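You operate a simulated robot arm through the tools that you are given. There is no shell and no other tool. Be economical: measure what you need, move in short steps, check, and stop when the job is done.

You are at the controls of a simulated two-armed robot. One attempt, no reset.

Task
Hold the yellow pan down, pull the small sieve off and jar both fractions.
Fine: rough grain in the SAMPLE jar, fines in the FINE jar; sieve on the sieve mat; pan put back.

Only the result counts: the job must be done as asked and must still hold three seconds after the hand-in. Knocking over, shifting, dropping, spilling or breaking anything else fails it.

Robot
Two 7-joint arms with two-finger parallel grippers on one trunk, on a base that drives. Base frame: it is fixed to the floor where the robot stands at the start and does not move with it; the origin is under the middle of the robot, x ahead of it, y to its left, z up; the surface under the hand at the start is at about z = 780. Readings come in mm, degrees, newtons and seconds.
The left shoulder is at the start at [60, 143, 978], the right one opposite. With the tool pointing down near the work surface each hand reaches from about 320 to 740 mm from the robot's upright axis, wherever it stands, measured 20 degrees to its own side. Places, roughly: sieve mat [500, 800, 800]; small pan (21x10x5 cm) [500, 100, 800]. Payload 1.57 kg a hand.
Tool frame (each hand has its own): the origin (TCP) lies between the finger pads and is the grasp point; the fingertips stand 30 mm ahead of it; z points along the fingers, y is the line along which they close. The gripper opens to 110 mm. The fingers are 24 mm wide and 12 mm thick; the gripper's body (48 by 112 mm) begins 78 mm behind the TCP.
Orientation is that of the tool frame in the base frame, as [roll, pitch, yaw] about the fixed x, y, z axes, in that order (R = Rz(yaw) Ry(pitch) Rx(roll)). With the fingers straight down and closing along the base's y, the tool's x points along the base's -x, its y along +y and its z along -z.

Tools
- The arms move only by the tool drive_tool. It takes "left_steps", "right_steps" or both (then of equal length, played together; a hand with none holds still); each is a list of rows, each a list of 7 numbers: the finger opening in mm, from 0 to 110, then the shift along the tool's x, y, z in mm, then the turn, a rotation vector about the tool's x, y, z in degrees. In form: [[hand, tx, ty, tz, wx, wy, wz], ...]. A call has 1 to 8 rows; each row is the pose to reach, as a shift and turn from the pose commanded when the call began, along the tool's axes at that moment. Each row takes 0.2 s and may step no farther than 50 mm and 8.6 degrees from the row before; otherwise, or with a gripper value out of range, the whole call is refused. Where a pose cannot be reached the arm comes as near as it can. A force on the tool above 40 N (or 10 N above the force at the start of the call, whichever is more), or a blocked arm, ends the call early, and 0.2 s more pass. Each finger travels about 45 mm/s and halts on what it meets, pressing with about 34 N; the grip force reading is that of the motor and also rises with nothing between the fingers. The clock runs only during rows and for 0.2 s after the last one: add rows that repeat a pose to give the fingers time. It gives the time, the measured TCP pose, the force on the tool (base axes), the opening and the grip force at its end, in the units of the frame above (readings bear some noise), with the torque about the TCP (base axes, N m) and any sound that the robot's microphone picked up.
- Cameras (640 x 400 px; columns grow to the right, rows downward): "scene" is now at [39.3, 30.8, 1575.6]; the picture's right is [0.48, -0.88, 0.00], its down [-0.71, -0.39, -0.58] and it looks along [0.51, 0.28, -0.81] (base axes); focal length 288 px, centre (320, 200). "left" rides on the left gripper at [70, -16, -141] in its tool frame; the picture's right is [0.23, 0.97, 0.00], its down [-0.86, 0.20, -0.48] and it looks along [-0.47, 0.11, 0.88] (tool axes); focal length 222 px, centre (320, 200). "right" rides on the right gripper at [70, 16, -141] in its tool frame; the picture's right is [-0.23, 0.97, 0.00], its down [-0.85, -0.20, -0.48] and it looks along [-0.47, -0.11, 0.88] (tool axes); focal length 222 px, centre (320, 200). There is no depth. A picture from a camera that has moved, and an enlarged one, comes with that camera's place and axes in the base frame and with its lens. The place of the scene camera against the robot may be out by one fixed shift of up to 12 mm in any direction.
- grab_frame(camera): a new picture of that camera. No time passes.
- slide_trunk(by): slides the trunk up (or, below 0, down) by that many mm; the arms and the scene camera ride with it, the base frame stays. It gives what a move gives, with no picture.
- roll_base(legs): drives the robot by 1 to 6 legs, each [ahead, left, turn to the left] in mm, mm and degrees, along the robot's own axes; the way and the turn of a leg run together, so that a leg with both is an arc; at most 1500 mm and 180 degrees a leg. The arms and the cameras ride along, it lands a little off, and it stops where it bumps. It gives what a move gives.
- turn_head(pan, tilt): turns the head with the scene camera to pan (to the left, within 86 degrees either way) and tilt (down, from -29 to 69), counted from straight ahead of the robot. It gives what a move gives.
- close_up(camera, box): a new picture of the part [left, top, right, bottom] of that camera's present view, enlarged. No time passes.
- sign_off(): hands the job in; it is judged then, once.

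Go step by step. Nothing tells you exact positions but the pictures and the camera data: compare them with the known pose of the tool, close in by small moves and look again before you grip or let go. The budget is 120 turns and 108 pictures, counting those below and the enlarged ones. Unless the task says otherwise, let go and move clear before handing in, and close with one line.

The tools are called by a JSON object that holds its "method" and its "body". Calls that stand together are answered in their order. drive_tool: Moves the arms, as the interface text tells. Its arguments: {"type":"object","properties":{"left_steps":{"type":"array","items":{"type":"array","items":{"type":"number"}}},"right_steps":{"type":"array","items":{"type":"array","items":{"type":"number"}}}},"required":[]} The other tools are called the same way: slide_trunk (by) slides the trunk up or down; roll_base (legs) drives the base; turn_head (pan, tilt) turns the head that bears the scene camera; grab_frame (camera) takes a picture; close_up (camera, box) takes an enlarged picture of a part of a camera's view; sign_off () hands the job in.

At the start:

```text
clock: 0.0
left_tool_pos: [310.8, 341.3, 1163.4]
left_ee_rot: [179.9, 0.0, 179.9]
left_wrist_force: [0.8, 0.2, 0.2]
left_wrist_torque: [0.04, -0.01, 0.03]
left_grip_width: 109.9
left_grip_force: 0.1
right_tool_pos: [388.9, -14.7, 1157.7]
right_ee_rot: [180.0, 0.0, 180.0]
right_wrist_force: [-0.1, -0.3, -0.2]
right_wrist_torque: [0.02, -0.01, 0.04]
right_grip_width: 110.0
right_grip_force: 0.0
trunk travel left (down, up): [-577.0, 13.0]
robot x, y, heading: [-1.7, -0.2, -0.3]
head pan, tilt: [28.7, 54.5]
```

scene: 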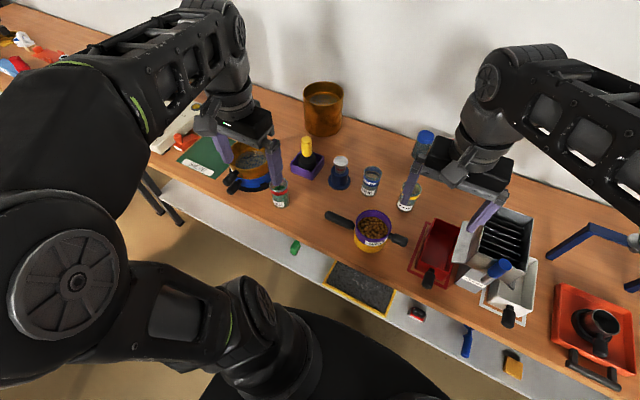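
right: 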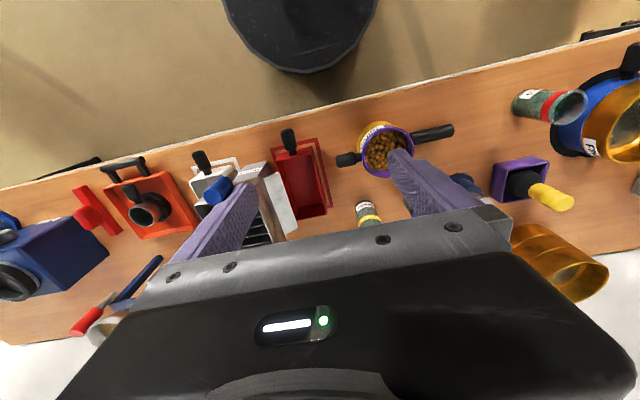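
left: 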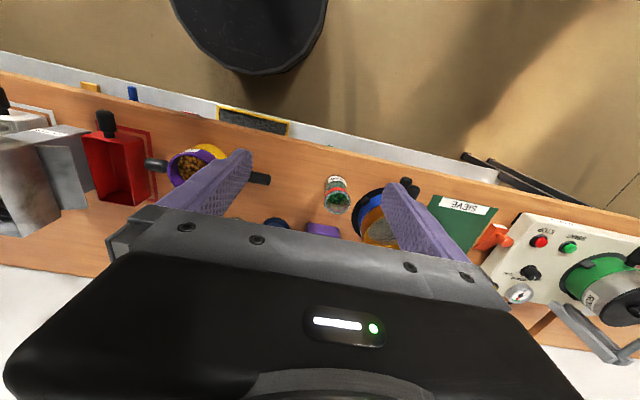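

I see a bench with a small purple sieve nested on a yellow pan, a larger blue/orange sieve stack near the green sieve mat, and several jars. First I'll look closer.

{"method": "close_up", "body": {"camera": "scene", "box": [300, 120, 460, 270]}}

{"method": "close_up", "body": {"camera": "scene", "box": [140, 70, 320, 220]}}

{"method": "close_up", "body": {"camera": "scene", "box": [400, 180, 640, 400]}}

{"method": "close_up", "body": {"camera": "left", "box": [80, 80, 480, 300]}}

```text
2.67 times, centred on (380, 195) of scene
camera zoom: at [39.3, 30.8, 1575.6], right [0.48, -0.88, 0.0], down [-0.71, -0.39, -0.58], along [0.51, 0.28, -0.81], focal length 769 px, centre (160, 213)
```

zoom: 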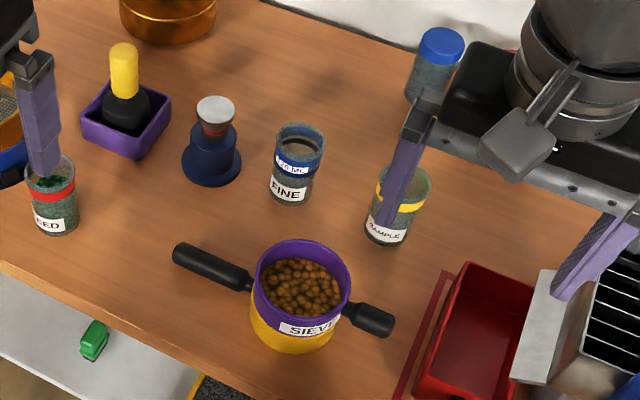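

```text
2.67 times, centred on (230, 145) of scene
camera zoom: at [39.3, 30.8, 1575.6], right [0.48, -0.88, 0.0], down [-0.71, -0.39, -0.58], along [0.51, 0.28, -0.81], focal length 769 px, centre (560, 347)
```

zoom: 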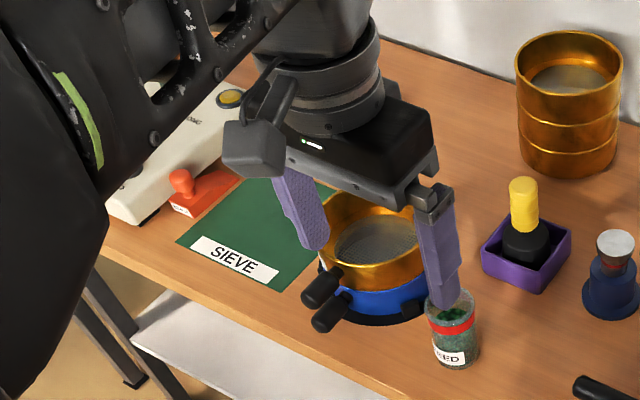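

```text
1.82 times, centred on (520, 290) of scene
camera zoom: at [39.3, 30.8, 1575.6], right [0.48, -0.88, 0.0], down [-0.71, -0.39, -0.58], along [0.51, 0.28, -0.81], focal length 524 px, centre (-44, 36)
```

zoom: 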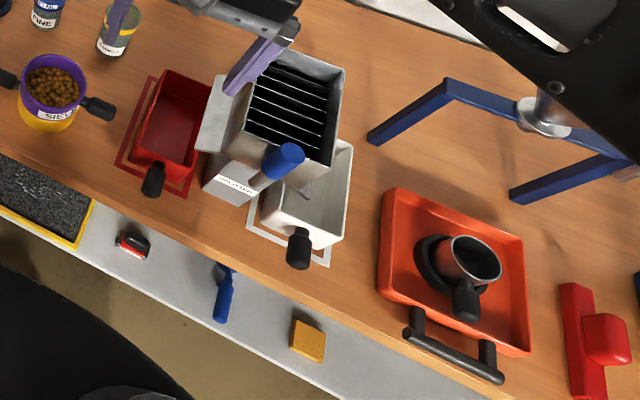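

```text
1.60 times, centred on (280, 190) of left
camera zoom: at [239.9, 325.1, 1303.9], right [-0.23, 0.97, 0.0], down [0.86, 0.2, 0.48], along [0.47, 0.11, -0.88], focal length 355 px, centre (384, 216)
```

zoom: 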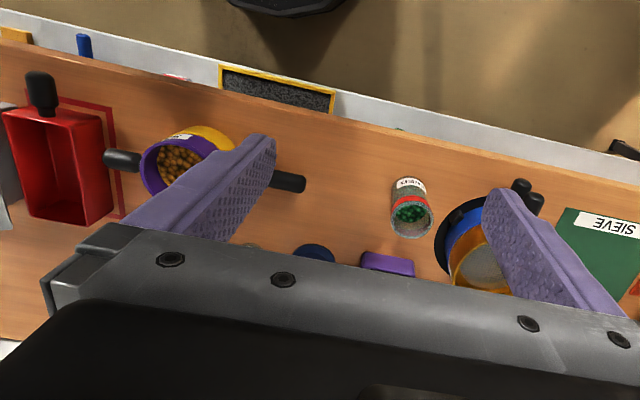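

The stack has one handle toward +y and one toward -y. I need to know which belongs to the pan and which to the sieve, and how the jars look.

{"method": "close_up", "body": {"camera": "right", "box": [310, 100, 470, 200]}}

{"method": "close_up", "body": {"camera": "left", "box": [130, 120, 290, 220]}}

{"method": "drive_tool", "body": {"right_steps": [[110, 0, -20, 0, 0, 0, 8], [110, 0, -40, 0, 0, 0, 16], [110, 0, -60, 0, 0, 0, 24], [110, 0, -80, 0, 0, 0, 32], [110, 0, -80, 0, 0, 0, 40], [110, 0, -80, 0, 0, 0, 48], [110, 0, -80, 0, 0, 0, 56], [110, 0, -80, 0, 0, 0, 64]], "left_steps": [[110, 0, 0, 0, 0, 0, -8], [110, 0, 0, 0, 0, 0, -16], [110, 0, 0, 0, 0, 0, -24], [110, 0, 0, 0, 0, 0, -32], [110, 0, 0, 0, 0, 0, -40], [110, 0, 0, 0, 0, 0, -48], [110, 0, 0, 0, 0, 0, -56], [110, 0, 0, 0, 0, 0, -64]]}}

```text
4.00 times, centred on (390, 150) of right
camera zoom: at [319.6, -0.2, 1299.5], right [0.23, 0.97, 0.0], down [0.85, -0.2, 0.48], along [0.47, -0.11, -0.88], focal length 888 px, centre (40, 400)
```

zoom: 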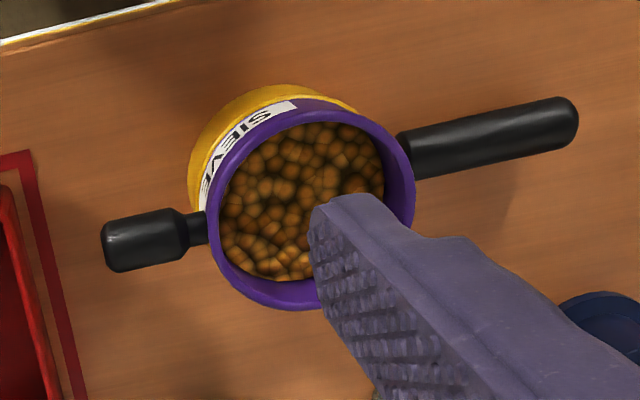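

```text
4.00 times, centred on (210, 170) of left
camera zoom: at [239.9, 325.1, 1303.9], right [-0.23, 0.97, 0.0], down [0.86, 0.2, 0.48], along [0.47, 0.11, -0.88], focal length 888 px, centre (760, 320)
```

zoom: 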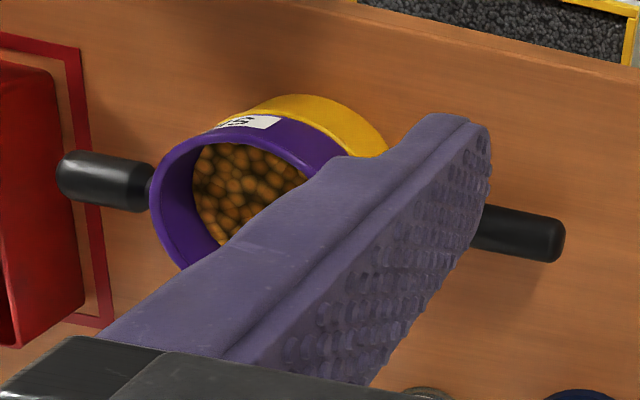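

```text
clock: 1.8
left_tool_pos: [309.0, 340.9, 1164.4]
left_ee_rot: [-179.9, -0.1, -115.9]
left_wrist_force: [-0.4, 0.1, 1.3]
left_wrist_torque: [-0.04, 0.01, 0.01]
left_grip_width: 110.3
left_grip_force: 0.1
right_tool_pos: [389.7, -96.0, 1157.3]
right_ee_rot: [180.0, 0.0, 115.8]
right_wrist_force: [-0.2, 0.2, 0.3]
right_wrist_torque: [-0.03, 0.01, 0.02]
right_grip_width: 110.0
right_grip_force: 0.2
trunk travel left (down, up): [-577.0, 13.0]
robot x, y, heading: [-0.3, 2.4, 0.1]
head pan, tilt: [28.7, 54.5]
```

The short handle (toward -y) is on the purple sieve, and the long one (+y) is on the pan. I finish the yaw turns and move both hands nearer, still high.

{"method": "drive_tool", "body": {"right_steps": [[110, 0, 0, 30, 0, 0, 8], [110, 0, 0, 70, 0, 0, 16], [110, 0, 0, 110, 0, 0, 25.8], [110, 0, 0, 150, 0, 0, 25.8]], "left_steps": [[110, 0, 0, 30, 0, 0, -8], [110, 0, 0, 70, 0, 0, -16], [110, 0, 0, 110, 0, 0, -24], [110, 0, 0, 150, 0, 0, -26]]}}

```text
refused: row 3 steps farther than a row can; nothing moved
```

{"method": "drive_tool", "body": {"right_steps": [[110, 0, 0, 30, 0, 0, 8], [110, 0, 0, 70, 0, 0, 16], [110, 0, 0, 110, 0, 0, 24], [110, 0, 0, 150, 0, 0, 25.8]], "left_steps": [[110, 0, 0, 30, 0, 0, -8], [110, 0, 0, 70, 0, 0, -16], [110, 0, 0, 110, 0, 0, -24], [110, 0, 0, 150, 0, 0, -26]]}}

{"method": "grab_frame", "body": {"camera": "scene"}}

{"method": "grab_frame", "body": {"camera": "right"}}

{"method": "grab_frame", "body": {"camera": "left"}}

```text
clock: 2.8
left_tool_pos: [309.2, 344.9, 1013.6]
left_ee_rot: [180.0, 0.0, -89.9]
left_wrist_force: [-0.5, 0.3, 0.0]
left_wrist_torque: [-0.02, 0.01, -0.01]
left_grip_width: 110.0
left_grip_force: 0.0
right_tool_pos: [390.3, -94.3, 1006.5]
right_ee_rot: [179.9, 0.1, 90.0]
right_wrist_force: [0.7, 0.4, 0.5]
right_wrist_torque: [-0.02, 0.0, -0.01]
right_grip_width: 109.9
right_grip_force: 0.0
trunk travel left (down, up): [-577.0, 13.0]
robot x, y, heading: [-0.5, -2.0, 0.2]
head pan, tilt: [28.7, 54.5]
```

```text
98 pictures are left
camera scene: at [40.6, 31.7, 1575.6], right [0.48, -0.88, 0.0], down [-0.71, -0.39, -0.58], along [0.51, 0.28, -0.81], focal length 288 px, centre (320, 200)
```

scene: 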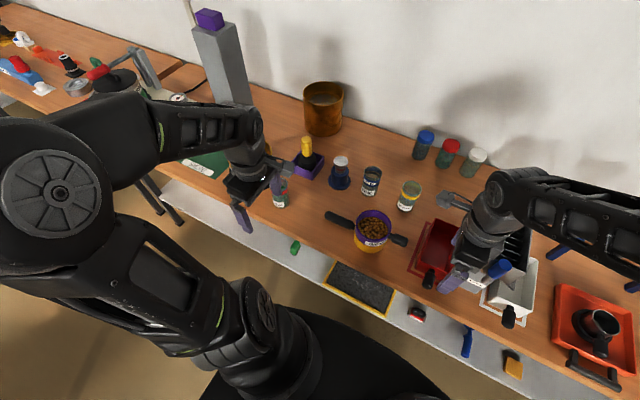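

```text
97 pictures are left
camera right: at [406.0, -24.2, 1148.3], right [0.97, -0.23, 0.0], down [-0.2, -0.86, 0.48], along [-0.11, -0.47, -0.88], focal length 222 px, centre (320, 200)
```

right: 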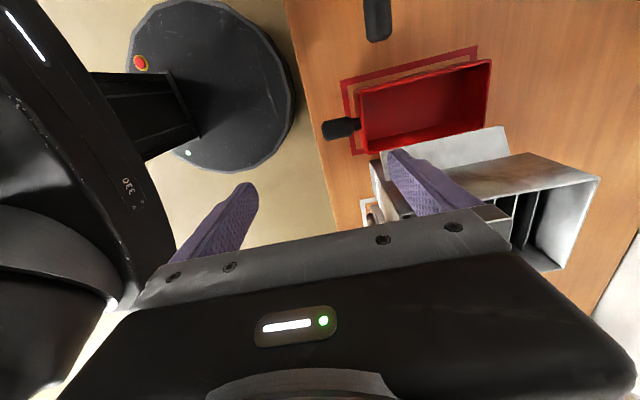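

```text
96 pictures are left
camera left: at [326.0, 273.9, 1153.7], right [-0.97, -0.23, 0.0], down [-0.2, 0.86, 0.48], along [-0.11, 0.47, -0.88], focal length 222 px, centre (320, 200)
```

left: 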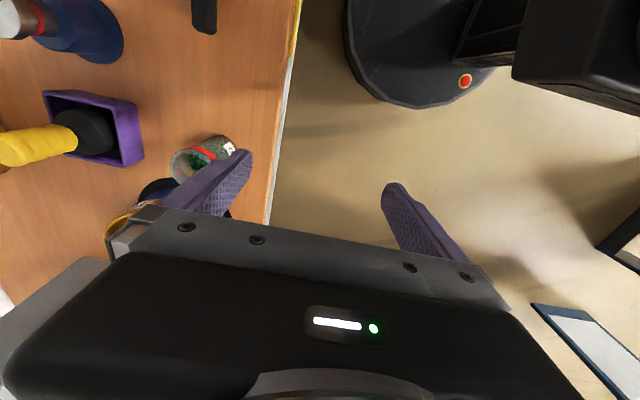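

Clear views now; zooming on the stack and jars.

{"method": "close_up", "body": {"camera": "scene", "box": [315, 195, 415, 257]}}

{"method": "close_up", "body": {"camera": "scene", "box": [315, 125, 500, 240]}}

```text
6.40 times, centred on (365, 226) of scene
camera zoom: at [40.6, 31.7, 1575.6], right [0.48, -0.88, 0.0], down [-0.71, -0.39, -0.58], along [0.51, 0.28, -0.81], focal length 1845 px, centre (32, 34)
```

zoom: 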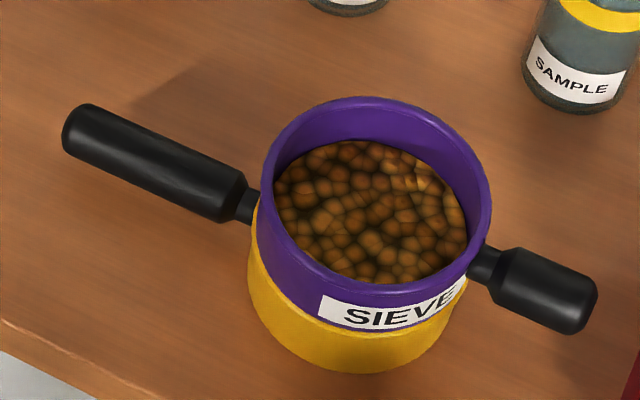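

```text
3.46 times, centred on (408, 182) of scene
camera zoom: at [40.6, 31.7, 1575.6], right [0.48, -0.88, 0.0], down [-0.71, -0.39, -0.58], along [0.51, 0.28, -0.81], focal length 997 px, centre (17, 260)
```

zoom: 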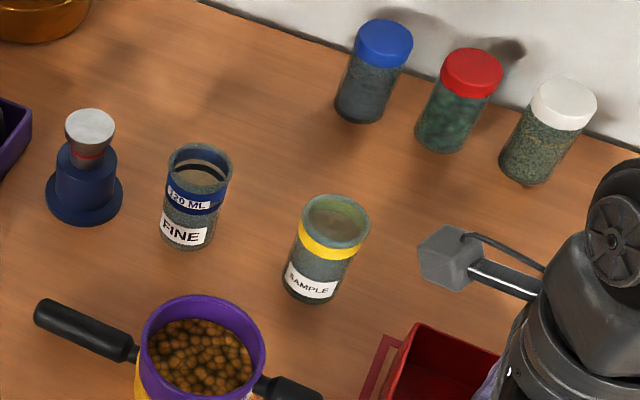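

Pan handle estimated around [482, 166–247, 815], sieve handle [488, 0–34, 845], both about 24 mm thick. I bring the hands near and above them for a wrist-camera check.

{"method": "drive_tool", "body": {"left_steps": [[90, 17, -35, 16, 0, 0, 0], [80, 34, -70, 32, 0, 0, 0], [70, 51, -105, 48, 0, 0, 0], [60, 68, -140, 64, 0, 0, 0], [60, 85, -173, 80, 0, 0, 0], [60, 85, -173, 80, 0, 0, 0]], "right_steps": [[90, 13, 20, 14, 0, 0, 0], [80, 26, 40, 28, 0, 0, 0], [70, 39, 60, 42, 0, 0, 0], [60, 52, 80, 56, 0, 0, 0], [60, 64, 98, 70, 0, 0, 0], [60, 64, 98, 70, 0, 0, 0]]}}

{"method": "grab_frame", "body": {"camera": "right"}}

{"method": "grab_frame", "body": {"camera": "left"}}

{"method": "grab_frame", "body": {"camera": "scene"}}

```text
clock: 4.2
left_tool_pos: [482.9, 254.8, 932.0]
left_ee_rot: [-179.9, 0.0, -90.0]
left_wrist_force: [-0.2, 0.1, 0.4]
left_wrist_torque: [0.0, 0.0, -0.02]
left_grip_width: 60.0
left_grip_force: 0.0
right_tool_pos: [485.3, -31.3, 937.6]
right_ee_rot: [180.0, 0.0, 90.2]
right_wrist_force: [0.5, -0.8, 0.5]
right_wrist_torque: [0.03, -0.03, -0.03]
right_grip_width: 60.0
right_grip_force: 0.1
trunk travel left (down, up): [-577.0, 13.0]
robot x, y, heading: [-1.9, 0.1, 0.2]
head pan, tilt: [28.7, 54.5]
```

```text
93 pictures are left
camera right: at [500.1, 37.8, 1079.2], right [0.97, -0.22, 0.0], down [-0.2, -0.86, 0.48], along [-0.11, -0.47, -0.88], focal length 222 px, centre (320, 200)
```

right: 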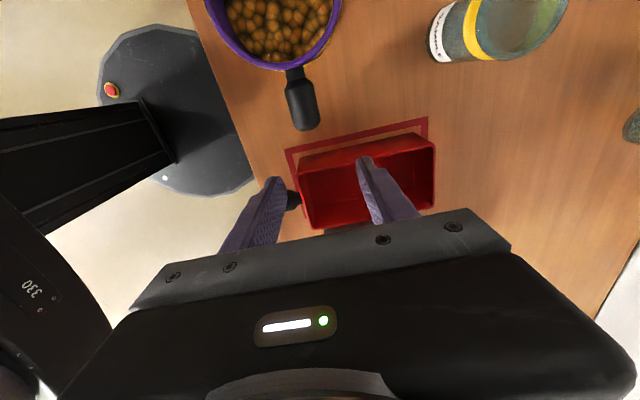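

```text
92 pictures are left
camera left: at [498.7, 184.8, 1072.9], right [-0.97, -0.23, 0.0], down [-0.2, 0.85, 0.48], along [-0.11, 0.47, -0.88], focal length 222 px, centre (320, 200)
```

left: 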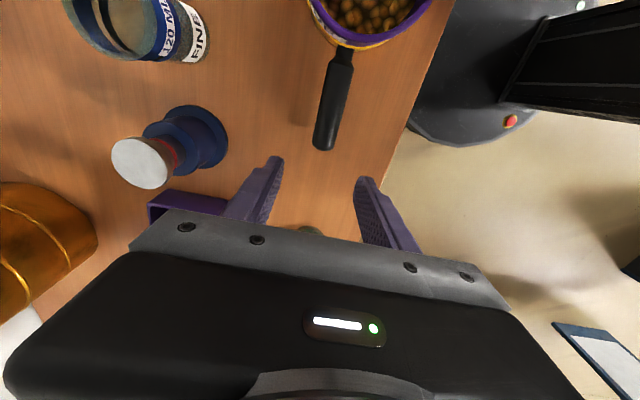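

```text
91 pictures are left
camera scene: at [38.1, 30.7, 1575.7], right [0.48, -0.88, 0.0], down [-0.71, -0.39, -0.58], along [0.51, 0.28, -0.81], focal length 288 px, centre (320, 200)
```

scene: 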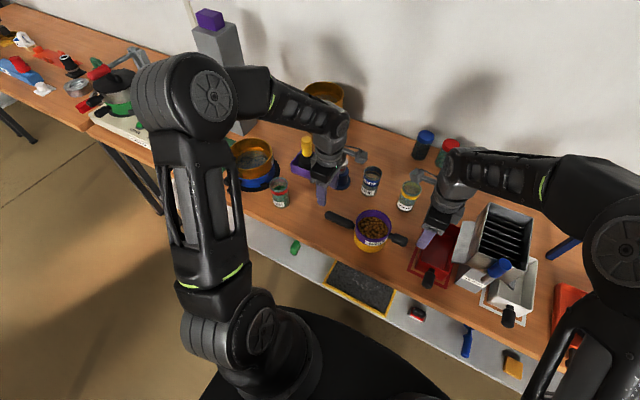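

Wrist cameras place the sieve handle at x≈478, y −3…36 and the pan handle at x≈480, y 170…254. I align laterally and descend most of the way.

{"method": "drive_tool", "body": {"left_steps": [[60, 16, 3, 0, 0, 0, 0], [60, 33, 3, 20, 0, 0, 0], [60, 33, 3, 50, 0, 0, 0], [60, 33, 3, 75, 0, 0, 0], [60, 33, 3, 75, 0, 0, 0]], "right_steps": [[60, 24, -7, 0, 0, 0, 0], [60, 47, -7, 10, 0, 0, 0], [60, 47, -7, 30, 0, 0, 0], [60, 47, -7, 50, 0, 0, 0], [60, 47, -7, 50, 0, 0, 0]]}}

{"method": "grab_frame", "body": {"camera": "right"}}

{"method": "grab_frame", "body": {"camera": "left"}}

{"method": "close_up", "body": {"camera": "scene", "box": [300, 150, 460, 250]}}

```text
clock: 5.4
left_tool_pos: [479.3, 222.2, 857.9]
left_ee_rot: [-180.0, -0.1, -90.0]
left_wrist_force: [-0.6, 0.4, -0.6]
left_wrist_torque: [-0.01, -0.01, -0.03]
left_grip_width: 60.1
left_grip_force: 0.1
right_tool_pos: [479.7, 16.3, 887.8]
right_ee_rot: [179.9, 0.0, 90.2]
right_wrist_force: [0.4, -0.3, -0.1]
right_wrist_torque: [0.02, -0.01, -0.01]
right_grip_width: 60.0
right_grip_force: 0.1
trunk travel left (down, up): [-577.0, 13.0]
robot x, y, heading: [2.5, 0.4, -0.4]
head pan, tilt: [28.7, 54.5]
```

```text
90 pictures are left
camera right: at [495.2, 85.1, 1029.9], right [0.97, -0.22, 0.0], down [-0.2, -0.86, 0.48], along [-0.11, -0.47, -0.88], focal length 222 px, centre (320, 200)
```

right: 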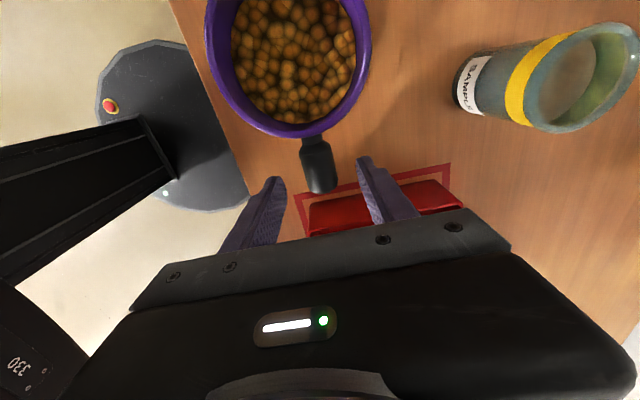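

```text
89 pictures are left
camera left: at [494.8, 153.4, 998.0], right [-0.97, -0.23, 0.0], down [-0.2, 0.86, 0.48], along [-0.11, 0.47, -0.88], focal length 222 px, centre (320, 200)
```

left: 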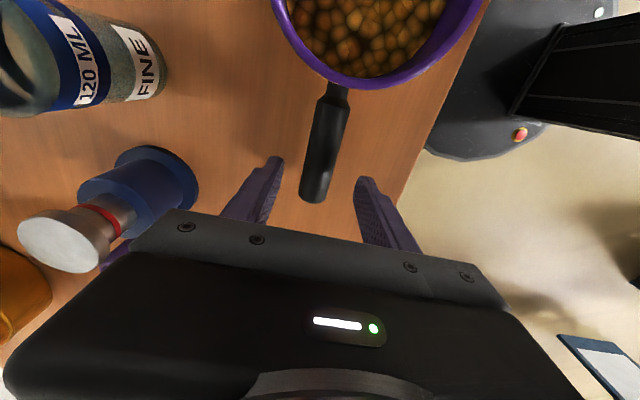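

```text
4.00 times, centred on (380, 200) of scene
camera zoom: at [38.9, 30.7, 1575.6], right [0.48, -0.88, 0.0], down [-0.71, -0.39, -0.58], along [0.51, 0.28, -0.81], focal length 1153 px, centre (80, 200)
```

zoom: 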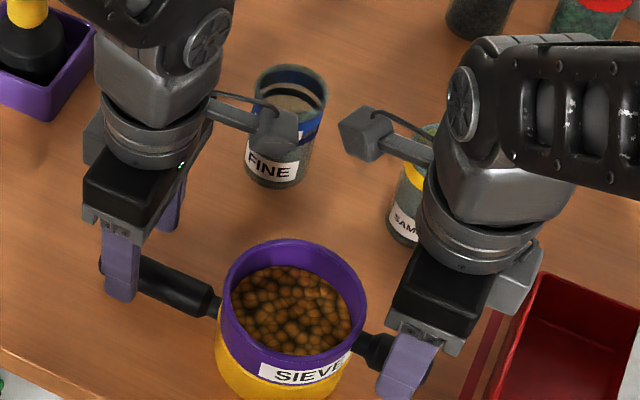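

Both centred within ~2 mm; handle heights about 846 (sieve) and 810 (pan). I descend the last 40 mm and check.

{"method": "drive_tool", "body": {"left_steps": [[60, 0, 0, 15, 0, 0, 0], [50, 0, 0, 30, 0, 0, 0], [44, 0, 0, 40, 0, 0, 0], [44, 0, 0, 40, 0, 0, 0]], "right_steps": [[60, 0, -2, 15, 0, 0, 0], [50, 0, -2, 30, 0, 0, 0], [44, 0, -2, 41, 0, 0, 0], [44, 0, -2, 41, 0, 0, 0]]}}

{"method": "grab_frame", "body": {"camera": "right"}}

{"method": "grab_frame", "body": {"camera": "left"}}

{"method": "close_up", "body": {"camera": "scene", "box": [300, 150, 460, 250]}}

```text
clock: 6.4
left_tool_pos: [478.8, 224.2, 818.5]
left_ee_rot: [-180.0, 0.0, -90.0]
left_wrist_force: [-0.5, 0.9, -0.4]
left_wrist_torque: [0.01, 0.02, -0.01]
left_grip_width: 43.8
left_grip_force: 0.0
right_tool_pos: [479.1, 15.8, 847.0]
right_ee_rot: [-180.0, 0.0, 90.2]
right_wrist_force: [0.1, -0.6, 0.3]
right_wrist_torque: [0.04, 0.02, 0.03]
right_grip_width: 44.1
right_grip_force: 0.0
trunk travel left (down, up): [-577.0, 13.0]
robot x, y, heading: [-2.6, -3.2, 0.1]
head pan, tilt: [28.7, 54.5]
```

```text
87 pictures are left
camera right: at [494.5, 84.6, 988.3], right [0.97, -0.22, 0.0], down [-0.2, -0.86, 0.48], along [-0.11, -0.47, -0.88], focal length 222 px, centre (320, 200)
```

right: 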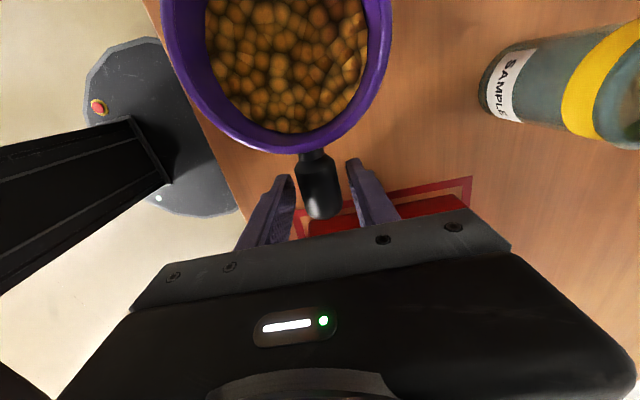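

```text
86 pictures are left
camera left: at [495.0, 154.6, 958.2], right [-0.97, -0.23, 0.0], down [-0.2, 0.85, 0.48], along [-0.11, 0.47, -0.88], focal length 222 px, centre (320, 200)
```

left: 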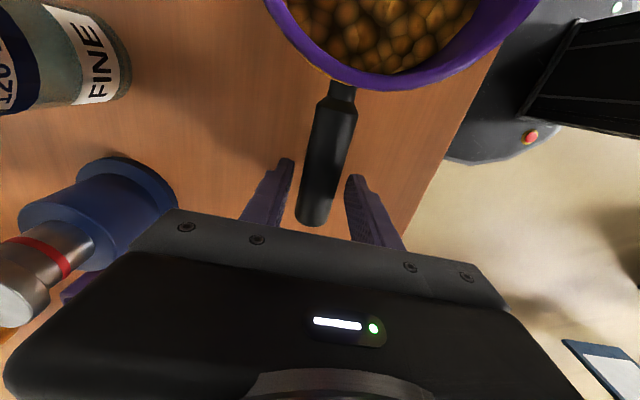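

```text
4.00 times, centred on (380, 200) of scene
camera zoom: at [39.3, 30.8, 1575.6], right [0.48, -0.88, 0.0], down [-0.71, -0.39, -0.58], along [0.51, 0.28, -0.81], focal length 1153 px, centre (80, 200)
```

zoom: 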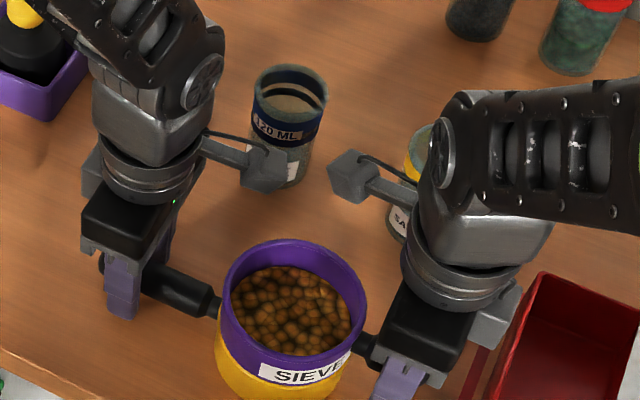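

Fingers straddle both handles. Closing both grippers.

{"method": "drive_tool", "body": {"left_steps": [[30, 0, 0, 0, 0, 0, 0], [20, 0, 0, 0, 0, 0, 0], [10, 0, 0, 0, 0, 0, 0], [0, 0, 0, 0, 0, 0, 0], [0, 0, 0, 0, 0, 0, 0]], "right_steps": [[30, 0, 0, 0, 0, 0, 0], [20, 0, 0, 0, 0, 0, 0], [10, 0, 0, 0, 0, 0, 0], [0, 0, 0, 0, 0, 0, 0], [0, 0, 0, 0, 0, 0, 0]]}}

{"method": "grab_frame", "body": {"camera": "left"}}

{"method": "grab_frame", "body": {"camera": "right"}}

```text
clock: 7.6
left_tool_pos: [479.0, 225.0, 818.4]
left_ee_rot: [179.9, -0.1, -90.0]
left_wrist_force: [-0.5, 0.4, 0.1]
left_wrist_torque: [0.0, -0.02, 0.07]
left_grip_width: 27.3
left_grip_force: 34.3
right_tool_pos: [480.1, 15.5, 847.4]
right_ee_rot: [-180.0, 0.0, 90.3]
right_wrist_force: [0.6, -0.1, 0.1]
right_wrist_torque: [0.0, 0.0, -0.05]
right_grip_width: 27.2
right_grip_force: 33.9
trunk travel left (down, up): [-577.0, 13.0]
robot x, y, heading: [-1.5, -0.1, -0.0]
head pan, tilt: [28.7, 54.5]
```

```text
84 pictures are left
camera left: at [495.1, 154.6, 958.2], right [-0.97, -0.23, 0.0], down [-0.2, 0.86, 0.48], along [-0.11, 0.47, -0.88], focal length 222 px, centre (320, 200)
```

left: 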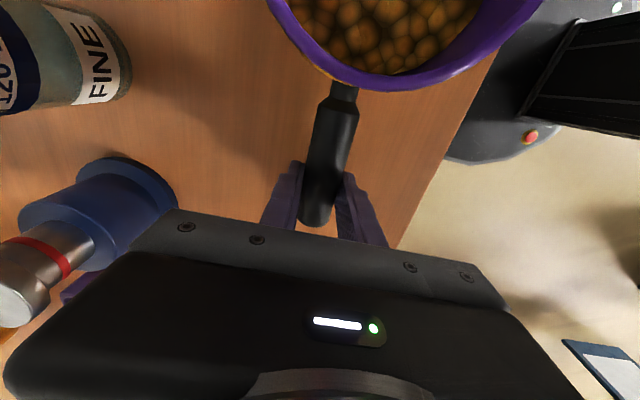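

```text
83 pictures are left
camera right: at [494.7, 84.7, 988.4], right [0.97, -0.22, 0.0], down [-0.2, -0.86, 0.48], along [-0.11, -0.47, -0.88], focal length 222 px, centre (320, 200)
```

right: 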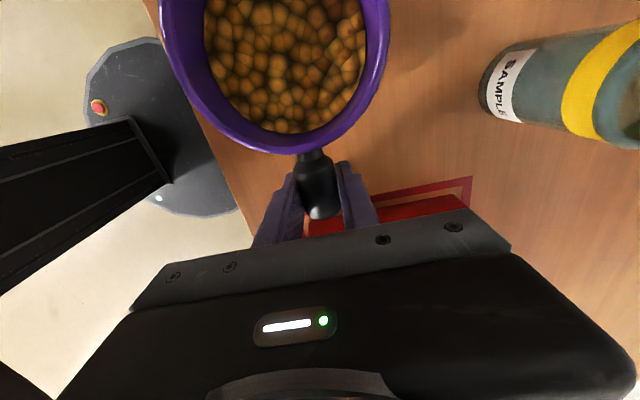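

Both handles are held. Now the right hand lifts gently, a few millimetres, while the left holds the pan.

{"method": "drive_tool", "body": {"right_steps": [[0, 0, 0, -1, 0, 0, 0], [0, 0, 0, -2, 0, 0, 0], [0, 0, 0, -3, 0, 0, 0], [0, 0, 0, -4, 0, 0, 0], [0, 0, 0, -5, 0, 0, 0]], "left_steps": [[0, 0, 0, 0, 0, 0, 0], [0, 0, 0, 0, 0, 0, 0], [0, 0, 0, 0, 0, 0, 0], [0, 0, 0, 0, 0, 0, 0], [0, 0, 0, 0, 0, 0, 0]]}}

{"method": "close_up", "body": {"camera": "scene", "box": [300, 150, 460, 250]}}

```text
clock: 8.8
left_tool_pos: [479.2, 224.7, 818.1]
left_ee_rot: [-179.9, 0.0, -90.1]
left_wrist_force: [0.1, 0.1, 1.1]
left_wrist_torque: [-0.36, -0.01, 0.0]
left_grip_width: 27.2
left_grip_force: 34.4
right_tool_pos: [478.2, 15.7, 851.8]
right_ee_rot: [-180.0, -0.1, 90.3]
right_wrist_force: [0.6, -0.7, -5.1]
right_wrist_torque: [-0.4, -0.02, -0.11]
right_grip_width: 27.1
right_grip_force: 33.9
trunk travel left (down, up): [-577.0, 13.0]
robot x, y, heading: [-1.1, -1.4, -0.3]
head pan, tilt: [28.7, 54.5]
```

```text
4.00 times, centred on (380, 200) of scene
camera zoom: at [39.7, 30.9, 1575.6], right [0.48, -0.88, 0.0], down [-0.71, -0.39, -0.58], along [0.51, 0.28, -0.81], focal length 1153 px, centre (80, 200)
```

zoom: 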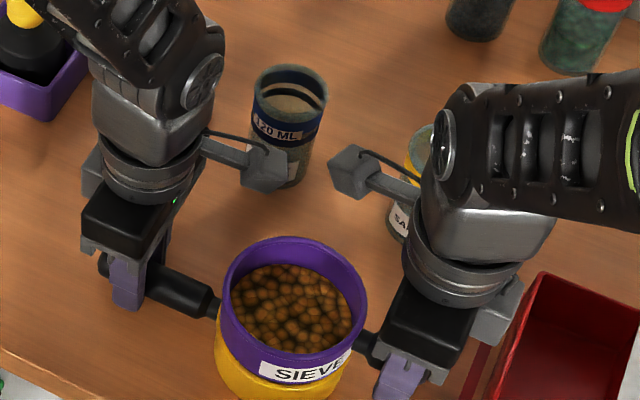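

The lift meets about 5 N. Continuing slowly.

{"method": "drive_tool", "body": {"right_steps": [[0, 0, 0, -2, 0, 0, 0], [0, 0, 0, -4, 0, 0, 0], [0, 0, 0, -6, 0, 0, 0], [0, 0, 0, -8, 0, 0, 0], [0, 0, 0, -10, 0, 0, 0]], "left_steps": [[0, 0, 0, 0, 0, 0, 0], [0, 0, 0, 0, 0, 0, 0], [0, 0, 0, 0, 0, 0, 0], [0, 0, 0, 0, 0, 0, 0], [0, 0, 0, 0, 0, 0, 0]]}}

{"method": "close_up", "body": {"camera": "scene", "box": [300, 150, 460, 250]}}

```text
clock: 10.0
left_tool_pos: [478.5, 224.4, 818.1]
left_ee_rot: [180.0, 0.0, -90.0]
left_wrist_force: [-2.3, -2.0, 2.2]
left_wrist_torque: [-0.09, 0.01, -0.37]
left_grip_width: 27.1
left_grip_force: 34.3
right_tool_pos: [478.1, 16.9, 862.0]
right_ee_rot: [-179.9, 0.0, 90.1]
right_wrist_force: [2.2, 2.0, -5.8]
right_wrist_torque: [-0.62, -0.1, -0.18]
right_grip_width: 27.1
right_grip_force: 34.0
trunk travel left (down, up): [-577.0, 13.0]
robot x, y, heading: [-1.0, -0.9, 0.3]
head pan, tilt: [28.7, 54.5]
```

```text
4.00 times, centred on (380, 200) of scene
camera zoom: at [39.7, 30.9, 1575.6], right [0.48, -0.88, 0.0], down [-0.71, -0.39, -0.58], along [0.51, 0.28, -0.81], focal length 1153 px, centre (80, 200)
```

zoom: 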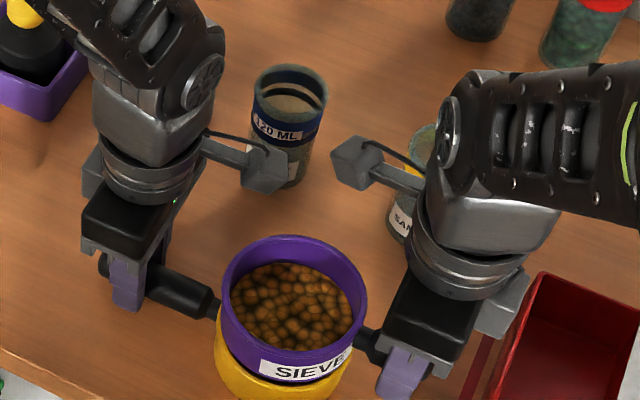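

The sieve is sliding out level; only lateral rubbing is felt. Continue up.

{"method": "drive_tool", "body": {"right_steps": [[0, 0, 0, -3, 0, 0, 0], [0, 0, 0, -6, 0, 0, 0], [0, 0, 0, -10, 0, 0, 0], [0, 0, 0, -15, 0, 0, 0], [0, 0, 0, -22, 0, 0, 0], [0, 0, 0, -30, 0, 0, 0], [0, 0, 0, -40, 0, 0, 0]], "left_steps": [[0, 0, 0, 0, 0, 0, 0], [0, 0, 0, 0, 0, 0, 0], [0, 0, 0, 0, 0, 0, 0], [0, 0, 0, 0, 0, 0, 0], [0, 0, 0, 0, 0, 0, 0], [0, 0, 0, 0, 0, 0, 0], [0, 0, 0, 0, 0, 0, 0]]}}

{"method": "close_up", "body": {"camera": "scene", "box": [300, 150, 460, 250]}}

{"method": "grab_frame", "body": {"camera": "left"}}

{"method": "grab_frame", "body": {"camera": "right"}}

```text
clock: 11.6
left_tool_pos: [479.3, 224.6, 817.4]
left_ee_rot: [180.0, -0.1, -89.9]
left_wrist_force: [-0.6, -1.2, 0.2]
left_wrist_torque: [-0.02, 0.11, -0.03]
left_grip_width: 27.3
left_grip_force: 34.4
right_tool_pos: [478.6, 16.0, 903.2]
right_ee_rot: [-179.9, 0.0, 90.2]
right_wrist_force: [-0.9, 0.4, -1.8]
right_wrist_torque: [-0.13, 0.01, 0.01]
right_grip_width: 27.2
right_grip_force: 34.0
trunk travel left (down, up): [-577.0, 13.0]
robot x, y, heading: [0.8, -3.4, 0.0]
head pan, tilt: [28.7, 54.5]
```

```text
4.00 times, centred on (380, 200) of scene
camera zoom: at [39.6, 30.8, 1575.6], right [0.48, -0.88, 0.0], down [-0.71, -0.39, -0.58], along [0.51, 0.28, -0.81], focal length 1153 px, centre (80, 200)
```

zoom: 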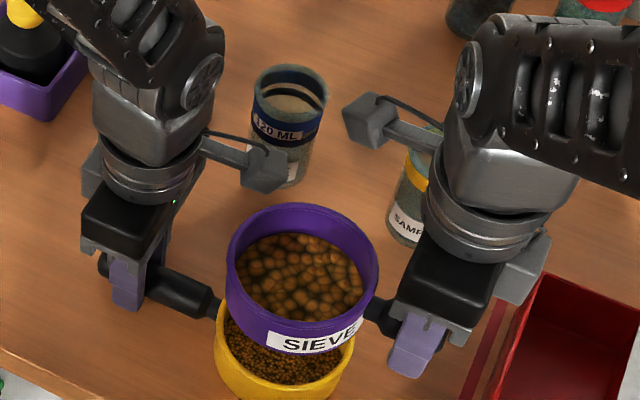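

```text
79 pictures are left
camera left: at [495.0, 154.6, 958.2], right [-0.97, -0.23, 0.0], down [-0.2, 0.86, 0.48], along [-0.11, 0.47, -0.88], focal length 222 px, centre (320, 200)
```

left: 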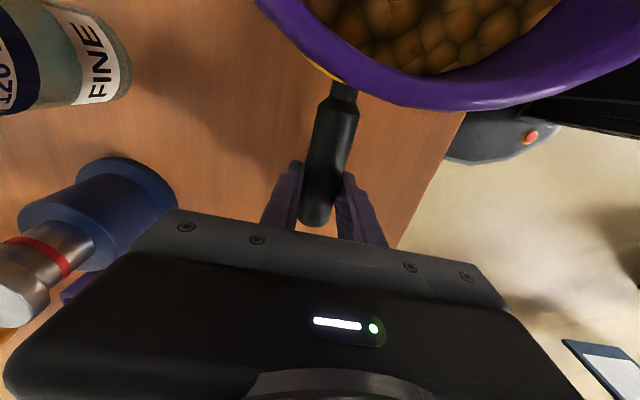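

```text
78 pictures are left
camera right: at [493.9, 85.0, 1044.2], right [0.97, -0.22, 0.0], down [-0.2, -0.86, 0.48], along [-0.11, -0.47, -0.88], focal length 222 px, centre (320, 200)
```

right: 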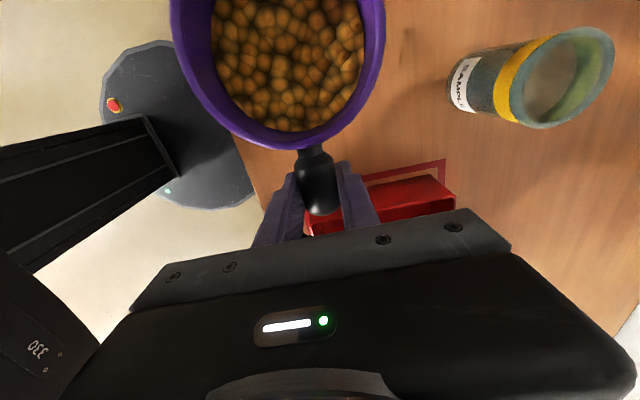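

The sieve is free with the coarse grain and the fines stay in the pan. I move the sieve sideways away from the left camera, then raise it; the left hand releases the pan.

{"method": "drive_tool", "body": {"right_steps": [[0, -15, 0, -4, 0, 0, 0], [0, -35, 0, -8, 0, 0, 0], [0, -60, 0, -12, 0, 0, 0], [0, -60, 0, -32, 0, 0, 0], [0, -60, 0, -60, 0, 0, 0], [0, -60, 0, -85, 0, 0, 0], [0, -60, 0, -85, 0, 0, 0]], "left_steps": [[0, 0, 0, 0, 0, 0, 0], [0, 0, 0, 0, 0, 0, 0], [0, 0, 0, 0, 0, 0, 0], [10, 0, 0, 0, 0, 0, 0], [35, 0, 0, 0, 0, 0, 0], [45, 0, 0, 0, 0, 0, 0], [45, 0, 0, 0, 0, 0, 0]]}}

{"method": "grab_frame", "body": {"camera": "left"}}

{"method": "grab_frame", "body": {"camera": "right"}}

{"method": "grab_frame", "body": {"camera": "scene"}}

```text
clock: 13.2
left_tool_pos: [478.7, 223.8, 817.2]
left_ee_rot: [180.0, 0.1, -90.0]
left_wrist_force: [-0.1, 0.1, 0.6]
left_wrist_torque: [-0.01, -0.02, -0.01]
left_grip_width: 45.2
left_grip_force: 0.0
right_tool_pos: [479.3, -44.6, 987.0]
right_ee_rot: [-179.9, 0.0, 90.3]
right_wrist_force: [0.3, -0.3, -1.9]
right_wrist_torque: [-0.12, 0.01, -0.01]
right_grip_width: 26.9
right_grip_force: 33.7
trunk travel left (down, up): [-577.0, 13.0]
robot x, y, heading: [-1.1, -1.0, -0.1]
head pan, tilt: [28.7, 54.5]
```

```text
77 pictures are left
camera left: at [495.2, 154.5, 958.2], right [-0.97, -0.23, 0.0], down [-0.2, 0.86, 0.48], along [-0.11, 0.47, -0.88], focal length 222 px, centre (320, 200)
```

left: 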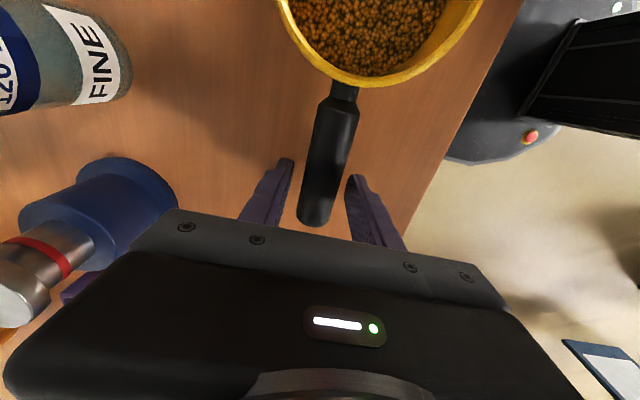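

```text
76 pictures are left
camera right: at [494.3, 24.7, 1128.3], right [0.97, -0.22, 0.0], down [-0.2, -0.86, 0.48], along [-0.11, -0.47, -0.88], focal length 222 px, centre (320, 200)
```

right: 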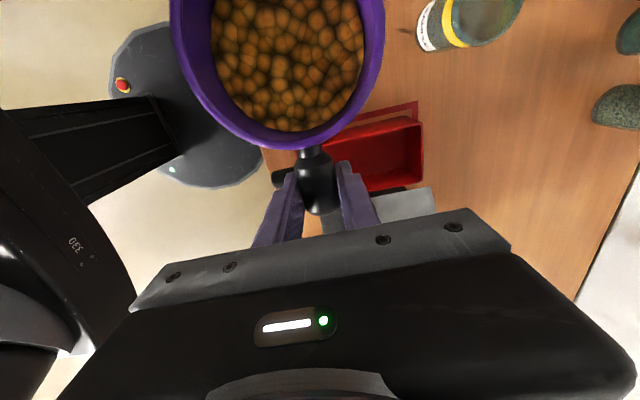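

```text
75 pictures are left
camera scene: at [39.8, 30.8, 1575.6], right [0.48, -0.88, 0.0], down [-0.71, -0.39, -0.58], along [0.51, 0.28, -0.81], focal length 288 px, centre (320, 200)
```

scene: 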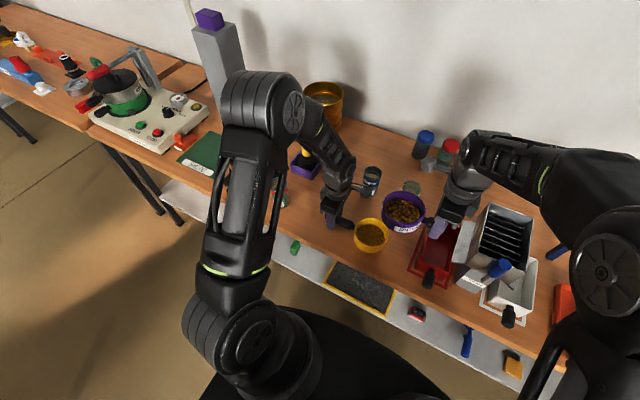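

Pan released and undisturbed. The left hand withdraws up and away; the right hand shifts so its camera can locate the SAMPLE jar.

{"method": "drive_tool", "body": {"left_steps": [[45, 0, 0, -30, 0, 0, 0], [45, 0, 0, -70, 0, 0, 0], [45, 0, 0, -110, 0, 0, 0], [45, 0, 0, -150, 0, 0, 0], [45, -30, 30, -160, 0, 0, 0], [45, -60, 60, -160, 0, 0, 0], [45, -90, 90, -160, 0, 0, 0], [45, -90, 90, -160, 0, 0, 0]], "right_steps": [[0, 0, 0, 0, 0, 0, 0], [0, 0, 0, 0, 0, 0, 0], [0, 0, 10, 0, 0, 0, 0], [0, 10, 25, 0, 0, 0, 0], [0, 25, 40, 0, 0, 0, 0], [0, 45, 60, 0, 0, 0, 0], [0, 70, 75, 0, 0, 0, 0], [0, 70, 75, 0, 0, 0, 0]]}}

{"method": "grab_frame", "body": {"camera": "right"}}

{"method": "grab_frame", "body": {"camera": "left"}}

```text
clock: 15.0
left_tool_pos: [393.0, 313.9, 978.2]
left_ee_rot: [-179.9, 0.0, -90.0]
left_wrist_force: [-0.8, 0.1, 0.0]
left_wrist_torque: [0.01, 0.0, -0.01]
left_grip_width: 44.8
left_grip_force: 0.0
right_tool_pos: [556.0, 25.3, 986.7]
right_ee_rot: [180.0, 0.0, 90.1]
right_wrist_force: [0.6, -0.3, -1.5]
right_wrist_torque: [-0.1, 0.0, 0.0]
right_grip_width: 26.9
right_grip_force: 34.3
trunk travel left (down, up): [-577.0, 13.0]
robot x, y, heading: [1.1, 2.3, -0.1]
head pan, tilt: [28.7, 54.5]
```

```text
74 pictures are left
camera right: at [571.1, 92.6, 1128.2], right [0.97, -0.22, 0.0], down [-0.2, -0.86, 0.48], along [-0.11, -0.47, -0.88], focal length 222 px, centre (320, 200)
```

right: 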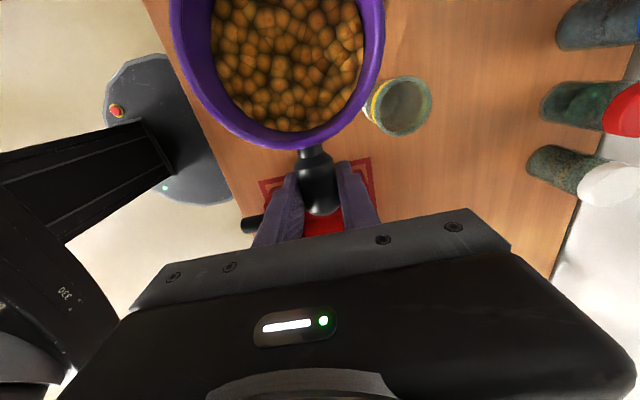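

```text
73 pictures are left
camera left: at [408.2, 243.5, 1118.9], right [-0.97, -0.23, 0.0], down [-0.2, 0.85, 0.48], along [-0.11, 0.47, -0.88], focal length 222 px, centre (320, 200)
```

left: 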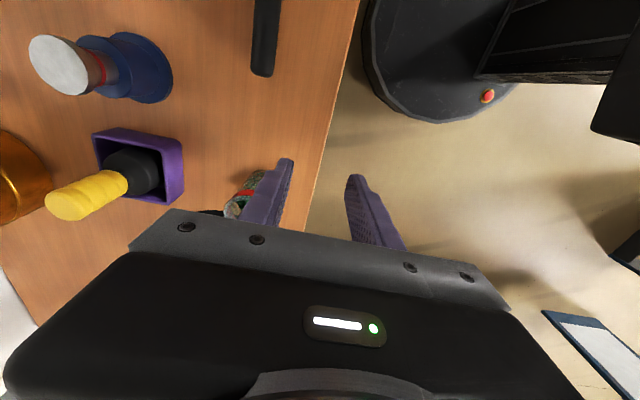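

SAMPLE jar rim is at about [649, 49, 879], inner radius ~25 mm. I carry the sieve level to just beyond the jar (pouring back toward −x), staying high.

{"method": "drive_tool", "body": {"right_steps": [[0, -12, 31, 0, 0, 0, 0], [0, -24, 62, 0, 0, 0, 0], [0, -36, 93, 0, 0, 0, 0], [0, -48, 124, 5, 0, 0, 0], [0, -60, 155, 20, 0, 0, 0], [0, -60, 155, 30, 0, 0, 0], [0, -60, 155, 30, 0, 0, 0]]}}

{"method": "grab_frame", "body": {"camera": "right"}}

{"method": "close_up", "body": {"camera": "scene", "box": [320, 120, 480, 220]}}

```text
clock: 16.6
left_tool_pos: [391.8, 313.8, 978.6]
left_ee_rot: [-180.0, 0.1, -89.9]
left_wrist_force: [0.2, -0.2, 0.5]
left_wrist_torque: [0.01, 0.0, 0.01]
left_grip_width: 45.2
left_grip_force: 0.2
right_tool_pos: [666.0, -23.2, 968.9]
right_ee_rot: [179.8, -0.1, 90.2]
right_wrist_force: [1.0, -0.4, -1.0]
right_wrist_torque: [-0.1, -0.02, 0.01]
right_grip_width: 27.0
right_grip_force: 33.6
right hand out of reach, approached as far as the arm can: row 4, 5, 6, 7
trunk travel left (down, up): [-577.0, 13.0]
robot x, y, heading: [-1.4, -1.6, 0.0]
head pan, tilt: [28.7, 54.5]
```

```text
72 pictures are left
camera right: at [681.4, 45.7, 1110.1], right [0.97, -0.22, 0.0], down [-0.2, -0.86, 0.48], along [-0.1, -0.47, -0.88], focal length 222 px, centre (320, 200)
```

right: 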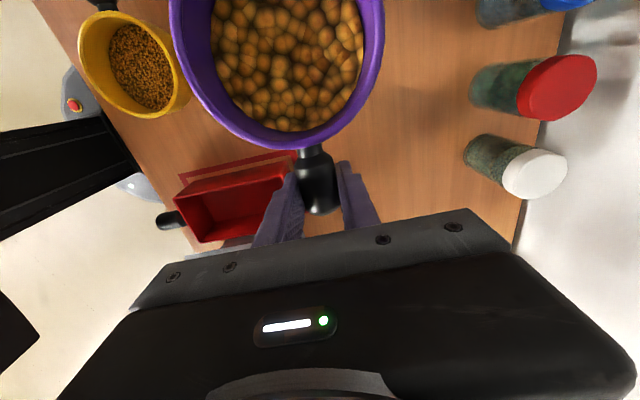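

```text
4.00 times, centred on (400, 170) of scene
camera zoom: at [39.1, 31.2, 1575.6], right [0.48, -0.88, 0.0], down [-0.71, -0.39, -0.58], along [0.51, 0.28, -0.81], focal length 1153 px, centre (0, 320)
```

zoom: 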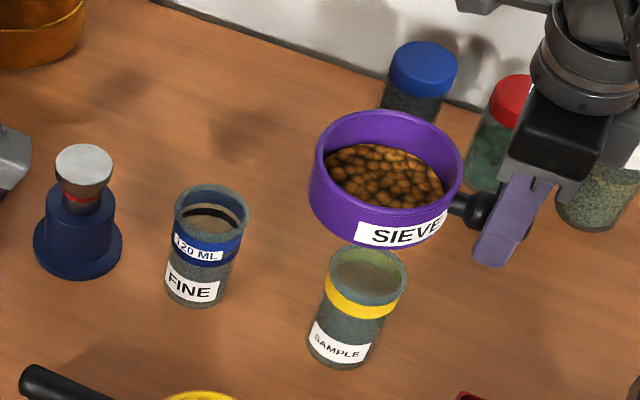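

The arm can't reach that far pointing straight down; tilting the tool forward brings the wrist back. I tilt 16° first (too little to spill) and see where it lands.

{"method": "drive_tool", "body": {"right_steps": [[0, 0, 0, 0, -4, 0, 0], [0, 0, 0, 0, -8, 0, 0], [0, 0, 0, 0, -12, 0, 0], [0, 0, 0, 0, -16, 0, 0], [0, 0, 0, 0, -16, 0, 0]]}}

{"method": "grab_frame", "body": {"camera": "right"}}

```text
clock: 17.8
left_tool_pos: [391.0, 313.9, 979.1]
left_ee_rot: [180.0, 0.0, -90.0]
left_wrist_force: [0.7, -0.5, -0.3]
left_wrist_torque: [0.02, -0.02, 0.01]
left_grip_width: 44.9
left_grip_force: 0.1
right_tool_pos: [668.9, -24.1, 968.6]
right_ee_rot: [163.9, 0.0, 90.1]
right_wrist_force: [0.3, 0.5, -1.5]
right_wrist_torque: [-0.13, 0.04, -0.03]
right_grip_width: 26.8
right_grip_force: 33.6
trunk travel left (down, up): [-577.0, 13.0]
robot x, y, heading: [-2.6, -0.1, -0.1]
head pan, tilt: [28.7, 54.5]
```

```text
70 pictures are left
camera right: at [644.6, 46.1, 1108.7], right [0.94, -0.22, 0.27], down [-0.32, -0.86, 0.4], along [0.14, -0.47, -0.87], focal length 222 px, centre (320, 200)
```

right: 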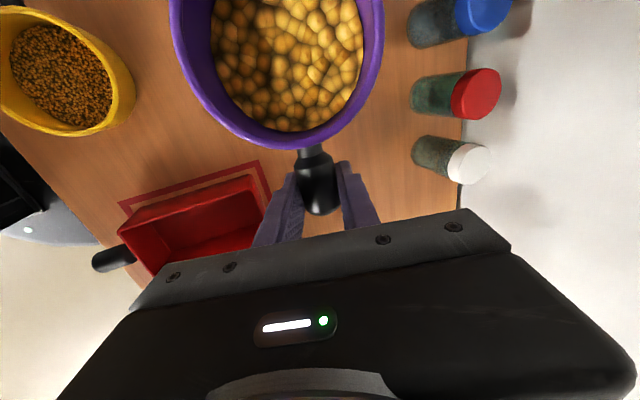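

The commanded pose follows the reached one. Now shift out over the far side of the jar at 16° tilt.

{"method": "drive_tool", "body": {"right_steps": [[0, -4, 11, 14, 0, 0, 0], [0, -8, 22, 30, 0, 0, 0], [0, -11, 32, 44, 0, 0, 0], [0, -11, 32, 44, 0, 0, 0]]}}

{"method": "grab_frame", "body": {"camera": "right"}}

{"method": "close_up", "body": {"camera": "scene", "box": [340, 130, 460, 205]}}

```text
clock: 18.8
left_tool_pos: [391.9, 314.2, 978.4]
left_ee_rot: [179.9, 0.1, -90.0]
left_wrist_force: [-0.4, -0.5, -0.3]
left_wrist_torque: [0.0, -0.03, 0.01]
left_grip_width: 45.1
left_grip_force: 0.1
right_tool_pos: [711.2, -32.5, 935.2]
right_ee_rot: [163.9, 0.0, 90.2]
right_wrist_force: [-0.4, 0.3, -1.6]
right_wrist_torque: [-0.11, -0.03, -0.01]
right_grip_width: 27.1
right_grip_force: 34.1
trunk travel left (down, up): [-577.0, 13.0]
robot x, y, heading: [0.0, -0.8, 0.1]
head pan, tilt: [28.7, 54.5]
```

```text
69 pictures are left
camera right: at [688.2, 36.3, 1075.3], right [0.94, -0.22, 0.27], down [-0.32, -0.86, 0.4], along [0.14, -0.47, -0.87], focal length 222 px, centre (320, 200)
```

right: 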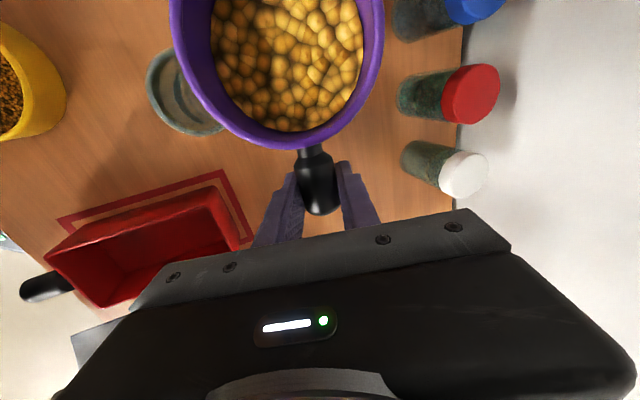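

```text
5.33 times, centred on (400, 168) of scene
camera zoom: at [39.2, 30.9, 1575.6], right [0.48, -0.88, 0.0], down [-0.71, -0.39, -0.58], along [0.51, 0.28, -0.81], focal length 1538 px, centre (-107, 373)
```

zoom: 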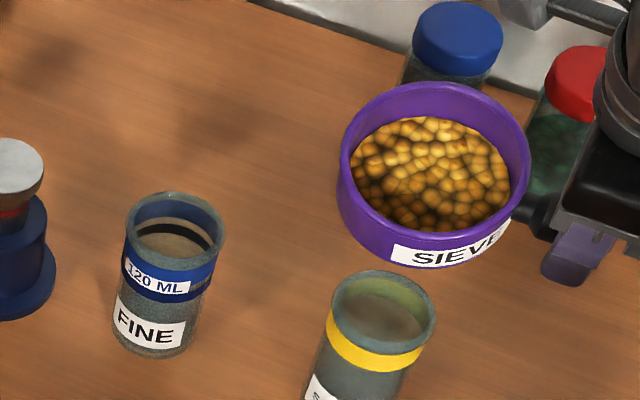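

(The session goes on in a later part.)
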